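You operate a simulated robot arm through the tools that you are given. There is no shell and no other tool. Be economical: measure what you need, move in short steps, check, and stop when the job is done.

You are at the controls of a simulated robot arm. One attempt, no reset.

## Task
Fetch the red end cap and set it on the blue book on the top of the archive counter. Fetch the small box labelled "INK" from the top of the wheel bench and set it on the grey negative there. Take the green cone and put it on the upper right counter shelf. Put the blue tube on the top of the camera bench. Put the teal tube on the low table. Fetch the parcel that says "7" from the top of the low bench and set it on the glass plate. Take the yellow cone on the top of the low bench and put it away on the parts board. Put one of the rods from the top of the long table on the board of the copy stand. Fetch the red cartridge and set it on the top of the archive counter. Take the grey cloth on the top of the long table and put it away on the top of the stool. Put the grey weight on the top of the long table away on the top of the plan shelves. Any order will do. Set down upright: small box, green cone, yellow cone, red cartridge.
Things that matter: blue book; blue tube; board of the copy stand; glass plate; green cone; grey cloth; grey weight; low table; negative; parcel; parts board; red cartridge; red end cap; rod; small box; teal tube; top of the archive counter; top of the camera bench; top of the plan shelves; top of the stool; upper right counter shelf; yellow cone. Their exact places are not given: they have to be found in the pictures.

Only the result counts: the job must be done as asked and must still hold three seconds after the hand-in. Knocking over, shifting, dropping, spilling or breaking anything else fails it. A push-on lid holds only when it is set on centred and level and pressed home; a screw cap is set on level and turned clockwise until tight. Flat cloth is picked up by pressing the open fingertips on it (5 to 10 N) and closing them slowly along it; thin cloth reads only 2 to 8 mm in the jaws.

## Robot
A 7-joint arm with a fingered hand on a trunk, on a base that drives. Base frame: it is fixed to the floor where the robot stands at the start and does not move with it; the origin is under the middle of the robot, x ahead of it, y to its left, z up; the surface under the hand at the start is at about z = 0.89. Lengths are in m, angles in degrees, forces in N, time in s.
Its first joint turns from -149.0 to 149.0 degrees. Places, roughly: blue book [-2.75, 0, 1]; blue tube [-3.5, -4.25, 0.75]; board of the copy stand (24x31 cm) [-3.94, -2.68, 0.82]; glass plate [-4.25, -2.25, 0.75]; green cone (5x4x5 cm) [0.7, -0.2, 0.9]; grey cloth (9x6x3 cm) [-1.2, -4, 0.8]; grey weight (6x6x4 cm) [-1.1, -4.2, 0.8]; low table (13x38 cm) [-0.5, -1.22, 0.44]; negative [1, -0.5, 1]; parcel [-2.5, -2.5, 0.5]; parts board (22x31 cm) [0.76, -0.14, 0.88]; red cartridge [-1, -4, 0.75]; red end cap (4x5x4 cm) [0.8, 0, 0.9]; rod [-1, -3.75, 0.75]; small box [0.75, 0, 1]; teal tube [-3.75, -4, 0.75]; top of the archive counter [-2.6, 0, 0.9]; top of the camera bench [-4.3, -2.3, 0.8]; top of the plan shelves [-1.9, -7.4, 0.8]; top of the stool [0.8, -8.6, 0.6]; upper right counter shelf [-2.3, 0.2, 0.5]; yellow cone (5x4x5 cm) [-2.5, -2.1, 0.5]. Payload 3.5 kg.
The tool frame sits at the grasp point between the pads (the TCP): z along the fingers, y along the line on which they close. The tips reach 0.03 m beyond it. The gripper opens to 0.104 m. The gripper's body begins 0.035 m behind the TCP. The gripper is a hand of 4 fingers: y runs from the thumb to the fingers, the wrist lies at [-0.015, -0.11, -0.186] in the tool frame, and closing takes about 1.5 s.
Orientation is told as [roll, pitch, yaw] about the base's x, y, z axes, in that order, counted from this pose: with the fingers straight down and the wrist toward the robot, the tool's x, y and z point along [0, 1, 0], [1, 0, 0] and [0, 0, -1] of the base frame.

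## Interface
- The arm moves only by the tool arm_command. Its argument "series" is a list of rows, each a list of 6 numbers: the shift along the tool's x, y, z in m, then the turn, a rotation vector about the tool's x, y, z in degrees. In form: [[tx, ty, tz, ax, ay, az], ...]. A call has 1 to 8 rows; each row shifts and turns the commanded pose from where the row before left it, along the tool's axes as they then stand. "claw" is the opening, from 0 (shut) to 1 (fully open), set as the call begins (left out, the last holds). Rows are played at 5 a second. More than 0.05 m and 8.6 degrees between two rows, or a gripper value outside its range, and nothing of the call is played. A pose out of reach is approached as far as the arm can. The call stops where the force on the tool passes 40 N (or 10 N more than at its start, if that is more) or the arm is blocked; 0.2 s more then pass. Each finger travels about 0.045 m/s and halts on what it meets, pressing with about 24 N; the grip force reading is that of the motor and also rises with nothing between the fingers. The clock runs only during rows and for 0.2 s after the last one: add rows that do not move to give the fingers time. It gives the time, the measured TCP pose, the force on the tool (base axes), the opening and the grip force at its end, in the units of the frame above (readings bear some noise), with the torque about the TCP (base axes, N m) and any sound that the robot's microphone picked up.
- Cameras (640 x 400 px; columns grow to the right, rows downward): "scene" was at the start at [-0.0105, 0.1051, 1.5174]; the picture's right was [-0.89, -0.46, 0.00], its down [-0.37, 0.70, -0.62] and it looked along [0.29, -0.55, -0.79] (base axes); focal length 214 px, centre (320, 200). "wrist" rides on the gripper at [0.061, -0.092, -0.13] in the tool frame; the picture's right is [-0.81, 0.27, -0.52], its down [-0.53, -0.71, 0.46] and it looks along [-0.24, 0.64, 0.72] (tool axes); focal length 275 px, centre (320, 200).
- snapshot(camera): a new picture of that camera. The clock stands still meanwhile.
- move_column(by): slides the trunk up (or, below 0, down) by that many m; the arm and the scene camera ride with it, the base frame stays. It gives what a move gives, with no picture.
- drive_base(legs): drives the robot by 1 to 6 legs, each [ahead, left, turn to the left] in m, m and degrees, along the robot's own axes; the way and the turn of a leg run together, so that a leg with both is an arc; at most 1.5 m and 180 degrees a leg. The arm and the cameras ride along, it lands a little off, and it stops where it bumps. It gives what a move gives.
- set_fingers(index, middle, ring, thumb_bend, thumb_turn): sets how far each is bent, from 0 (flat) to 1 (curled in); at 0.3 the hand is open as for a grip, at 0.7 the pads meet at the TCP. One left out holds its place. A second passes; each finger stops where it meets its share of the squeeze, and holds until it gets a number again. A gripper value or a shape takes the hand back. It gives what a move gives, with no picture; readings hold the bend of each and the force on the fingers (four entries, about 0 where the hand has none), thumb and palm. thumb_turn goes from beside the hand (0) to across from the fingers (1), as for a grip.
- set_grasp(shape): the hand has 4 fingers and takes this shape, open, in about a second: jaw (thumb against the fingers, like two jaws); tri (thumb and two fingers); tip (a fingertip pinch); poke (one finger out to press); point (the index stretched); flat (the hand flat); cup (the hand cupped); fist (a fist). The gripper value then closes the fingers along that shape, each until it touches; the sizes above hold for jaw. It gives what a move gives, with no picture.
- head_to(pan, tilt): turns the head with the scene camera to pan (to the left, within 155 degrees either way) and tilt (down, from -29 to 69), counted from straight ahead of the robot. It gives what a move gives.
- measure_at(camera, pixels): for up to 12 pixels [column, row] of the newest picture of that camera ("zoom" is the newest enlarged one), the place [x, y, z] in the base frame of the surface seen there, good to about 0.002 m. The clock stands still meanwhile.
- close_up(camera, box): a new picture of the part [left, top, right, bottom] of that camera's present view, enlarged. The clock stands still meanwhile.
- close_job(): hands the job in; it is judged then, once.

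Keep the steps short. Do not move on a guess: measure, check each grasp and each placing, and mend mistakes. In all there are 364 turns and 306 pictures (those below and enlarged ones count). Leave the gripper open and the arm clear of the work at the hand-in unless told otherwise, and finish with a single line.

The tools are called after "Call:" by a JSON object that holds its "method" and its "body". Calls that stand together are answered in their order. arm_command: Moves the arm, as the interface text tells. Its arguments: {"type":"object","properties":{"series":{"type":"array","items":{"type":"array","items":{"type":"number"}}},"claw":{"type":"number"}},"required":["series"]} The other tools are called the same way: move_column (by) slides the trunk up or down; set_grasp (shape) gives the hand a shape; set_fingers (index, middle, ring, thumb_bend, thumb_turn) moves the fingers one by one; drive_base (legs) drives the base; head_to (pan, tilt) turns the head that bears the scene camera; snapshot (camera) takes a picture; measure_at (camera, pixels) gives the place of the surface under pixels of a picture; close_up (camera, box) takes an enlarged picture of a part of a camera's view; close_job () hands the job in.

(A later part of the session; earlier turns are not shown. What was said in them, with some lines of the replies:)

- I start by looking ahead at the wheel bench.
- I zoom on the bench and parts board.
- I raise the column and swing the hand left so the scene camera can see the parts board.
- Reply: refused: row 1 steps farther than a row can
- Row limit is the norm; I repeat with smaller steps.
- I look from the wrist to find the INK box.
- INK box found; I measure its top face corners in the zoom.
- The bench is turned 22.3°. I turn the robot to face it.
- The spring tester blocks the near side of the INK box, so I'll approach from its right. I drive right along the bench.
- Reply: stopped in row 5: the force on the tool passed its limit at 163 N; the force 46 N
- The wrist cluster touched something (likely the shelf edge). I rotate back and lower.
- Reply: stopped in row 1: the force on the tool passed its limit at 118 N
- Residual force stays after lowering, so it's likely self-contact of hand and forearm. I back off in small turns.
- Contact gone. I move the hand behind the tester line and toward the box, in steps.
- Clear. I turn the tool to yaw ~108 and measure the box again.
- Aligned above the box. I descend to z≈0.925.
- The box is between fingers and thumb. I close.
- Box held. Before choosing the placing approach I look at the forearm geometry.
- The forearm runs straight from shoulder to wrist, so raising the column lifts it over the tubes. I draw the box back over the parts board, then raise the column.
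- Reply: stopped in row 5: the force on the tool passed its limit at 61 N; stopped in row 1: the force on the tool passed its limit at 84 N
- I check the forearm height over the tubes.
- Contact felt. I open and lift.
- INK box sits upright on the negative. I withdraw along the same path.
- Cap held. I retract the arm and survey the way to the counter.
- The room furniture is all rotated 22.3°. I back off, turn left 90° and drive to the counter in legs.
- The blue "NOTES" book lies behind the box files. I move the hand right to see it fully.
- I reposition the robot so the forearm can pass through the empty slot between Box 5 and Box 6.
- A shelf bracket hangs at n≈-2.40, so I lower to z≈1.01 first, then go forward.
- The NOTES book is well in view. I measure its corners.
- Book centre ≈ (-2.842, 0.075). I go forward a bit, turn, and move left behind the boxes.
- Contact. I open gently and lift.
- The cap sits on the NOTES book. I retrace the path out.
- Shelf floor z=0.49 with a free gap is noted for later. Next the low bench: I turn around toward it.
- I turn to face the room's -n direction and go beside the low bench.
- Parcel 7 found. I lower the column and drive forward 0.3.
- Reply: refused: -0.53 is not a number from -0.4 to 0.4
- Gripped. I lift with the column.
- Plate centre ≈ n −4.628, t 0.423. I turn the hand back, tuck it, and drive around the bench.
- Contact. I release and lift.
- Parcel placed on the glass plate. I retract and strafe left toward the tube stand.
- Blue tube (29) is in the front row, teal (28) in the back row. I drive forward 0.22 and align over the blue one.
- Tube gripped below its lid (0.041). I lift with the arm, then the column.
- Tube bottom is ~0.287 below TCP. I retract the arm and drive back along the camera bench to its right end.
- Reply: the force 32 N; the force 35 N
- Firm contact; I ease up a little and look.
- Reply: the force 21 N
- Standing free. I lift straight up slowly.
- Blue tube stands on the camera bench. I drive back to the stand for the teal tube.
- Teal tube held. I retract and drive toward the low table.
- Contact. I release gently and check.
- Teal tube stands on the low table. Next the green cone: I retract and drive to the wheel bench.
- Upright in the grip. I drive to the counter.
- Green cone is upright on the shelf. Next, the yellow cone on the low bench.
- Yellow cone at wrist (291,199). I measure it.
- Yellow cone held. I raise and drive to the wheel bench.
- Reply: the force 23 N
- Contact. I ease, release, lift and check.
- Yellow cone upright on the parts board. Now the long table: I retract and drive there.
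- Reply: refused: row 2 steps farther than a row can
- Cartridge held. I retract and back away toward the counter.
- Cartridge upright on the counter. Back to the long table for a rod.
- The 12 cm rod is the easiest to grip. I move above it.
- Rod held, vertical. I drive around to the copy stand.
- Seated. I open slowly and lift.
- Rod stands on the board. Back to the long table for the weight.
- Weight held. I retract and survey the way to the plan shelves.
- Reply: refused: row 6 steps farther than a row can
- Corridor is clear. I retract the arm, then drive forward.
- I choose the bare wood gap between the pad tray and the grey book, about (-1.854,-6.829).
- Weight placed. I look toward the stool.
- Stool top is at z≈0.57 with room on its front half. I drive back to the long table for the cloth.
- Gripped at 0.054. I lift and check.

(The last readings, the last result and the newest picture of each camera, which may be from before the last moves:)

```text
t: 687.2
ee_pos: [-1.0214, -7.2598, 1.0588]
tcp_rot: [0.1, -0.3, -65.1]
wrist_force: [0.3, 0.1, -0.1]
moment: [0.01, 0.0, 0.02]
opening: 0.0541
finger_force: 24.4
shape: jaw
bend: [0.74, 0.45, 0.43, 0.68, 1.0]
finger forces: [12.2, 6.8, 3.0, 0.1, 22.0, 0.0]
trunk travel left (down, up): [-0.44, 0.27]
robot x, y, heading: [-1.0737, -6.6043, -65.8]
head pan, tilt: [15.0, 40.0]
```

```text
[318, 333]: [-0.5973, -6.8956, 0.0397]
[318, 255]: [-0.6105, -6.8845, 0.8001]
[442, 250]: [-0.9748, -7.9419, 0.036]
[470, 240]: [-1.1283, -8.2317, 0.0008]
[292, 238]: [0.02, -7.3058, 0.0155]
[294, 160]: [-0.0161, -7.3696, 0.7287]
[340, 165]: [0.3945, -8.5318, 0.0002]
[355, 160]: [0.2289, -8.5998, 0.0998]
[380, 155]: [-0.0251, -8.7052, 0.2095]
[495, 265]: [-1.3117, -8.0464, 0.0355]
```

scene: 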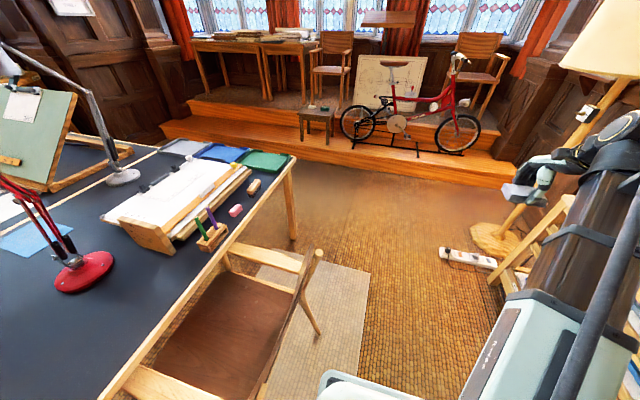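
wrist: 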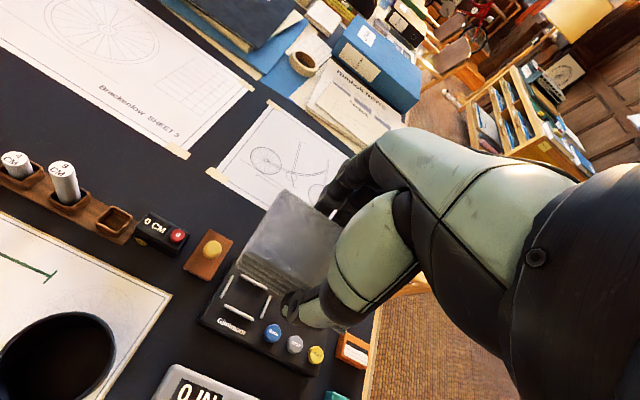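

Call:
{"method": "drive_base", "body": {"legs": [[0, -0.06, -1.9], [1.0, 0, 0], [0.5, 0, 0], [0, 1.0, 0]]}}

Call:
{"method": "head_to", "body": {"pan": 0, "tilt": 45}}

Call:
{"method": "snapshot", "body": {"camera": "scene"}}

Call:
{"method": "snapshot", "body": {"camera": "wrist"}}

```text
t: 700.4
ee_pos: [0.405, -8.3068, 1.059]
tcp_rot: [0.1, -0.3, -66.8]
wrist_force: [0.0, 0.1, -0.2]
moment: [0.01, -0.02, -0.02]
opening: 0.0539
finger_force: 24.2
shape: jaw
bend: [0.74, 0.45, 0.43, 0.68, 1.0]
finger forces: [12.2, 6.9, 3.1, 0.0, 22.1, 0.0]
trunk travel left (down, up): [-0.44, 0.27]
robot x, y, heading: [0.3757, -7.6541, -67.7]
head pan, tilt: [15.0, 40.0]
```

```text
t: 701.1
ee_pos: [0.4046, -8.3074, 1.059]
tcp_rot: [0.1, -0.3, -66.9]
wrist_force: [0.3, -0.1, 0.1]
moment: [-0.01, 0.04, -0.01]
opening: 0.054
finger_force: 23.9
shape: jaw
bend: [0.74, 0.45, 0.43, 0.68, 1.0]
finger forces: [12.2, 6.8, 3.0, 0.0, 22.1, 0.0]
trunk travel left (down, up): [-0.44, 0.27]
robot x, y, heading: [0.3715, -7.6518, -67.6]
head pan, tilt: [0.0, 45.0]
```

```text
76 pictures are left
```

scene: 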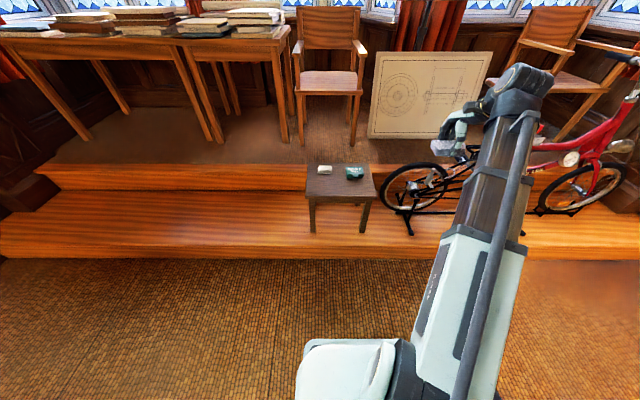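

```text
75 pictures are left
```

wrist: 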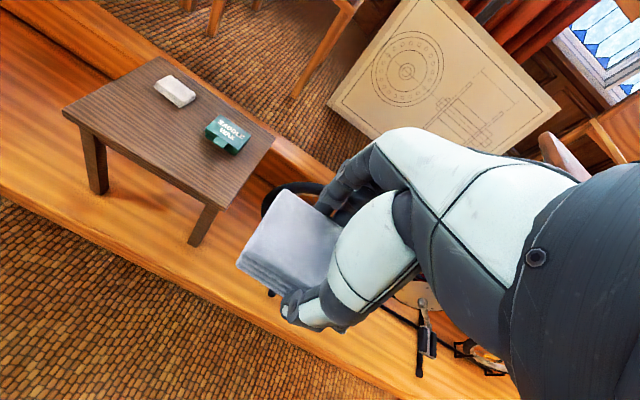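

Call:
{"method": "measure_at", "body": {"camera": "wrist", "pixels": [[158, 62], [270, 142], [218, 203], [68, 110], [160, 78], [205, 130], [245, 150], [175, 105], [150, 130], [190, 160]]}}

```text
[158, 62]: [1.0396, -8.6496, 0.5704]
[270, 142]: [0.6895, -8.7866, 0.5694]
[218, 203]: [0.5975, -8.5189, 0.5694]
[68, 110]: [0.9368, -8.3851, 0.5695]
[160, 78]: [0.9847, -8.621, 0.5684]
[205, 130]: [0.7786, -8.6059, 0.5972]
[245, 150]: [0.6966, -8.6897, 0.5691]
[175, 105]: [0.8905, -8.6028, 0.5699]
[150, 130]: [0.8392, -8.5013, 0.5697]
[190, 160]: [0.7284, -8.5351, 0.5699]
```

Call:
{"method": "arm_command", "body": {"series": [[0.05, 0, 0, 0, 0, 0], [0.05, 0, 0, 0, 0, 0], [0.05, 0, 0, 0, 0, 0], [0.05, 0, 0, 0, 0, 0], [0.05, 0, 0, 0, 0, 0], [0.05, 0, 0, 0, 0, 0]]}}

Call:
{"method": "drive_base", "body": {"legs": [[0.2, 0, 0]]}}

Call:
{"method": "snapshot", "body": {"camera": "wrist"}}

```text
t: 702.5
ee_pos: [0.6779, -8.188, 1.0604]
tcp_rot: [0.2, -0.3, -66.9]
wrist_force: [0.3, 0.3, -0.8]
moment: [0.01, -0.03, 0.01]
opening: 0.0538
finger_force: 23.8
shape: jaw
bend: [0.74, 0.45, 0.43, 0.68, 1.0]
finger forces: [12.2, 6.8, 3.0, 0.0, 22.0, 0.0]
trunk travel left (down, up): [-0.44, 0.27]
robot x, y, heading: [0.3786, -7.6494, -67.7]
head pan, tilt: [0.0, 45.0]
```

```text
t: 704.1
ee_pos: [0.7538, -8.3677, 1.0618]
tcp_rot: [0.0, -0.2, -66.7]
wrist_force: [0.1, -0.3, -0.6]
moment: [0.03, 0.02, 0.0]
opening: 0.054
finger_force: 23.9
shape: jaw
bend: [0.74, 0.45, 0.43, 0.68, 1.0]
finger forces: [12.1, 6.8, 2.9, 0.1, 22.0, 0.1]
trunk travel left (down, up): [-0.44, 0.27]
robot x, y, heading: [0.4483, -7.8303, -67.7]
head pan, tilt: [0.0, 45.0]
```

```text
74 pictures are left
```

wrist: 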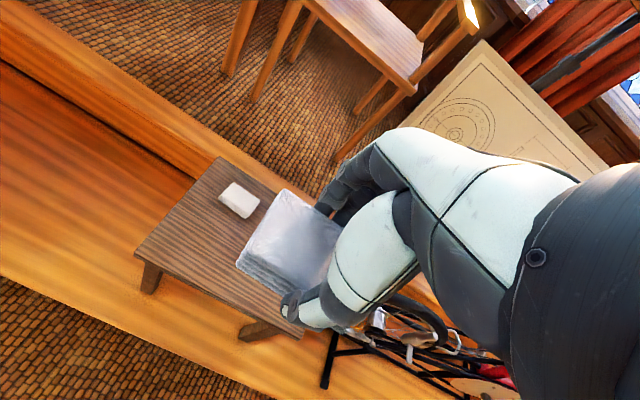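

Call:
{"method": "arm_command", "body": {"series": [[0, 0.0479, 0, 0, 0, 0], [0, 0.0479, 0, 0, 0, 0], [0, 0.0479, 0, 0, 0, 0]]}}

Call:
{"method": "move_column", "body": {"by": -0.36}}

Call:
{"method": "snapshot", "body": {"camera": "wrist"}}

Call:
{"method": "snapshot", "body": {"camera": "scene"}}

```text
t: 704.9
ee_pos: [0.8113, -8.4985, 1.0621]
tcp_rot: [0.0, -0.3, -66.6]
wrist_force: [-0.4, 0.5, -0.4]
moment: [-0.02, -0.01, -0.01]
opening: 0.0538
finger_force: 24.2
shape: jaw
bend: [0.74, 0.45, 0.43, 0.68, 1.0]
finger forces: [12.1, 6.8, 3.0, 0.0, 22.2, 0.0]
trunk travel left (down, up): [-0.44, 0.27]
robot x, y, heading: [0.4456, -7.8311, -67.5]
head pan, tilt: [0.0, 45.0]
```

```text
t: 708.4
ee_pos: [0.8119, -8.4973, 0.7017]
tcp_rot: [0.0, -0.4, -66.7]
wrist_force: [-0.5, 0.1, -0.5]
moment: [-0.01, 0.02, 0.02]
opening: 0.0538
finger_force: 24.4
shape: jaw
bend: [0.74, 0.45, 0.43, 0.68, 1.0]
finger forces: [12.2, 6.7, 3.0, 0.1, 22.2, 0.0]
trunk travel left (down, up): [-0.08, 0.63]
robot x, y, heading: [0.4459, -7.8317, -67.4]
head pan, tilt: [0.0, 45.0]
```

```text
73 pictures are left
```

wrist: 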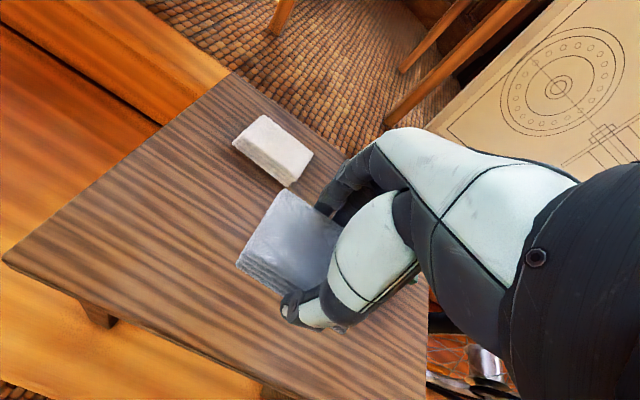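

```text
72 pictures are left
```

scene: 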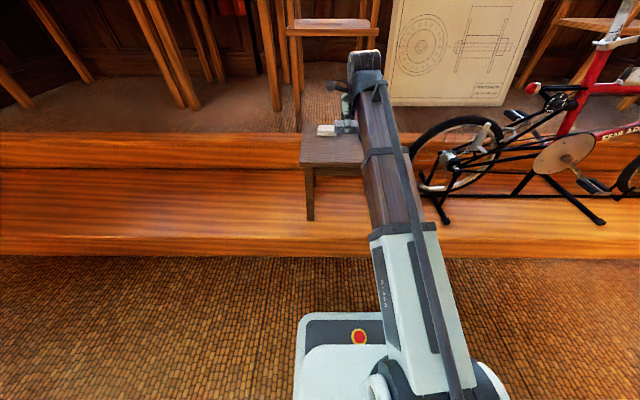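

Call:
{"method": "measure_at", "body": {"camera": "wrist", "pixels": [[240, 148], [284, 186], [308, 156], [275, 270], [245, 270], [200, 330]]}}

```text
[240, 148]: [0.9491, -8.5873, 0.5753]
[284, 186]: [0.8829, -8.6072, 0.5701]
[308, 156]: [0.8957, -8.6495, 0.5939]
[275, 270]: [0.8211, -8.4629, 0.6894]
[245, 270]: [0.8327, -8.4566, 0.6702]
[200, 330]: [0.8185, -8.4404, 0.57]
```

Call:
{"method": "arm_command", "body": {"series": [[0.005, -0.012, 0.04, 0, 0, 0], [0, 0, 0.04, 0, 0, 0], [0, 0, 0.01, 0, 0, 0]]}}

Call:
{"method": "arm_command", "body": {"series": [[0, 0, 0.003, 0, 0, 0], [0, 0, 0.002, 0, 0, 0], [0, 0, 0.002, 0, 0, 0]]}}

Call:
{"method": "snapshot", "body": {"camera": "wrist"}}

```text
t: 709.2
ee_pos: [0.8097, -8.4848, 0.6121]
tcp_rot: [0.1, -0.3, -66.8]
wrist_force: [0.2, -0.3, -0.5]
moment: [0.02, 0.01, 0.0]
opening: 0.0539
finger_force: 24.0
shape: jaw
bend: [0.74, 0.45, 0.43, 0.68, 1.0]
finger forces: [12.2, 6.9, 3.0, 0.1, 22.0, 0.1]
trunk travel left (down, up): [-0.08, 0.63]
robot x, y, heading: [0.4478, -7.8274, -67.2]
head pan, tilt: [0.0, 45.0]
```

```text
t: 710.0
ee_pos: [0.8123, -8.4853, 0.6056]
tcp_rot: [0.1, -0.3, -66.7]
wrist_force: [0.3, -0.7, -0.9]
moment: [-0.02, 0.0, -0.01]
opening: 0.0538
finger_force: 24.2
shape: jaw
bend: [0.74, 0.45, 0.43, 0.68, 1.0]
finger forces: [12.2, 6.7, 3.1, 0.0, 21.8, 0.1]
trunk travel left (down, up): [-0.08, 0.63]
robot x, y, heading: [0.4498, -7.8305, -67.1]
head pan, tilt: [0.0, 45.0]
```

```text
71 pictures are left
```

wrist: 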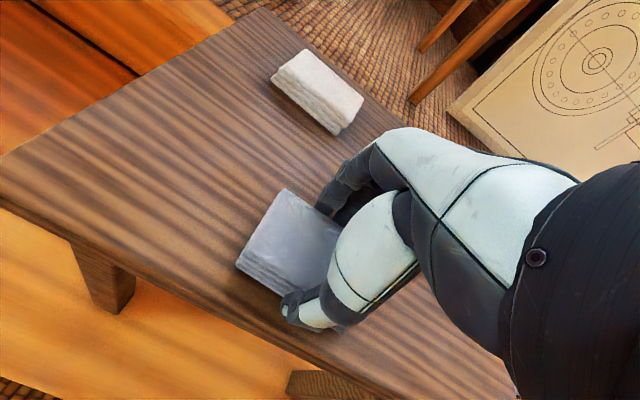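

Call:
{"method": "arm_command", "body": {"series": [[0, 0, 0.002, 0, 0, 0], [0, 0, 0.001, 0, 0, 0], [0, 0, 0.001, 0, 0, 0]]}}

```text
t: 710.8
ee_pos: [0.811, -8.485, 0.6031]
tcp_rot: [0.0, -0.5, -66.7]
wrist_force: [0.4, -2.0, 19.5]
moment: [-0.01, 0.07, -0.01]
opening: 0.0541
finger_force: 24.1
shape: jaw
bend: [0.74, 0.45, 0.43, 0.68, 1.0]
finger forces: [14.1, 8.5, 3.7, 0.0, 23.8, 0.0]
trunk travel left (down, up): [-0.08, 0.63]
robot x, y, heading: [0.4507, -7.8283, -67.5]
head pan, tilt: [0.0, 45.0]
```

Contact on the stool. I release and lift.

Call:
{"method": "arm_command", "body": {"series": [[0, 0, -0.0015, 0, 0, 0], [0, 0, 0, 0, 0, 0], [0, 0, 0, 0, 0, 0], [0, 0, 0, 0, 0, 0], [0, 0, 0, 0, 0, 0], [0, 0, 0, 0, 0, 0], [0, 0, 0, 0, 0, 0]], "claw": 0.9}}

Call:
{"method": "arm_command", "body": {"series": [[0, 0, -0.03, 0, 0, 0], [0, 0, -0.045, 0, 0, 0], [0, 0, -0.045, 0, 0, 0], [0, 0, -0.045, 0, 0, 0], [0, -0.04, -0.02, 0, 0, 0], [0, -0.04, -0.02, 0, 0, 0], [0, -0.04, -0.02, 0, 0, 0]]}}

Call:
{"method": "snapshot", "body": {"camera": "wrist"}}

```text
t: 712.4
ee_pos: [0.81, -8.4859, 0.603]
tcp_rot: [0.1, -0.3, -66.7]
wrist_force: [0.2, -0.3, 0.1]
moment: [0.0, 0.0, 0.01]
opening: 0.0936
finger_force: 0.1
shape: jaw
bend: [0.29, 0.32, 0.3, 0.35, 0.98]
finger forces: [0.1, 0.0, 0.1, 0.0, 0.1, 0.1]
trunk travel left (down, up): [-0.08, 0.63]
robot x, y, heading: [0.4478, -7.8298, -67.5]
head pan, tilt: [0.0, 45.0]
```

```text
t: 714.0
ee_pos: [0.7658, -8.3749, 0.8261]
tcp_rot: [0.1, -0.3, -66.6]
wrist_force: [0.6, 0.5, 0.3]
moment: [0.01, 0.01, 0.0]
opening: 0.0937
finger_force: 0.0
shape: jaw
bend: [0.29, 0.32, 0.3, 0.35, 0.98]
finger forces: [0.1, 0.0, 0.0, 0.0, 0.0, 0.1]
trunk travel left (down, up): [-0.08, 0.63]
robot x, y, heading: [0.4486, -7.8294, -67.1]
head pan, tilt: [0.0, 45.0]
```

```text
70 pictures are left
```

wrist: 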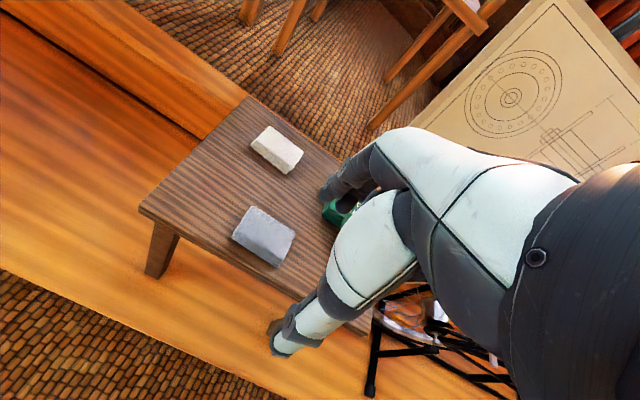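

All tasks are placed; I back off a little to stand clear.

Call:
{"method": "drive_base", "body": {"legs": [[-0.2, 0, 0]]}}

Call:
{"method": "head_to", "body": {"pan": 0, "tilt": 40}}

Call:
{"method": "snapshot", "body": {"camera": "scene"}}

```text
t: 715.6
ee_pos: [0.686, -8.1884, 0.8259]
tcp_rot: [0.0, -0.2, -66.8]
wrist_force: [-0.6, 0.3, 0.1]
moment: [0.03, -0.01, 0.0]
opening: 0.0936
finger_force: 0.0
shape: jaw
bend: [0.29, 0.32, 0.3, 0.35, 0.98]
finger forces: [0.0, 0.0, 0.0, 0.0, 0.0, 0.1]
trunk travel left (down, up): [-0.08, 0.63]
robot x, y, heading: [0.3685, -7.6431, -67.7]
head pan, tilt: [0.0, 45.0]
```

```text
t: 716.2
ee_pos: [0.686, -8.1884, 0.8262]
tcp_rot: [0.1, -0.4, -66.7]
wrist_force: [-0.1, 0.1, 0.9]
moment: [0.0, 0.01, 0.02]
opening: 0.0936
finger_force: 0.1
shape: jaw
bend: [0.29, 0.32, 0.3, 0.35, 0.98]
finger forces: [0.0, 0.0, 0.0, 0.0, 0.0, 0.0]
trunk travel left (down, up): [-0.08, 0.63]
robot x, y, heading: [0.3705, -7.6463, -67.8]
head pan, tilt: [0.0, 40.0]
```

```text
69 pictures are left
```

scene: 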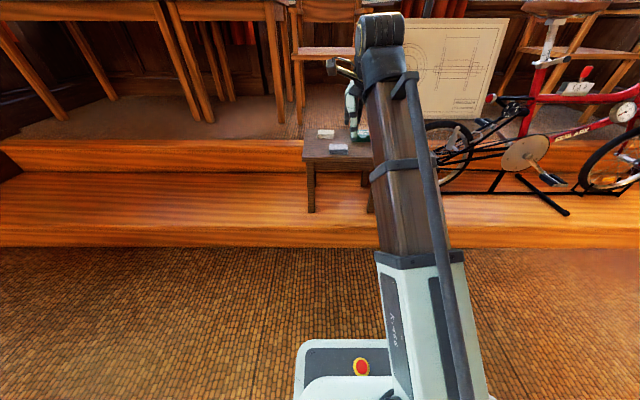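

The cloth and the stool are undisturbed and the hand is open and clear. I hand in.

Call:
{"method": "close_job", "body": {}}

```text
The job is handed in.
```

All eleven items were set in their asked places and the job is handed in; I checked each placing in a picture before the hand-in and have had no verdict since.
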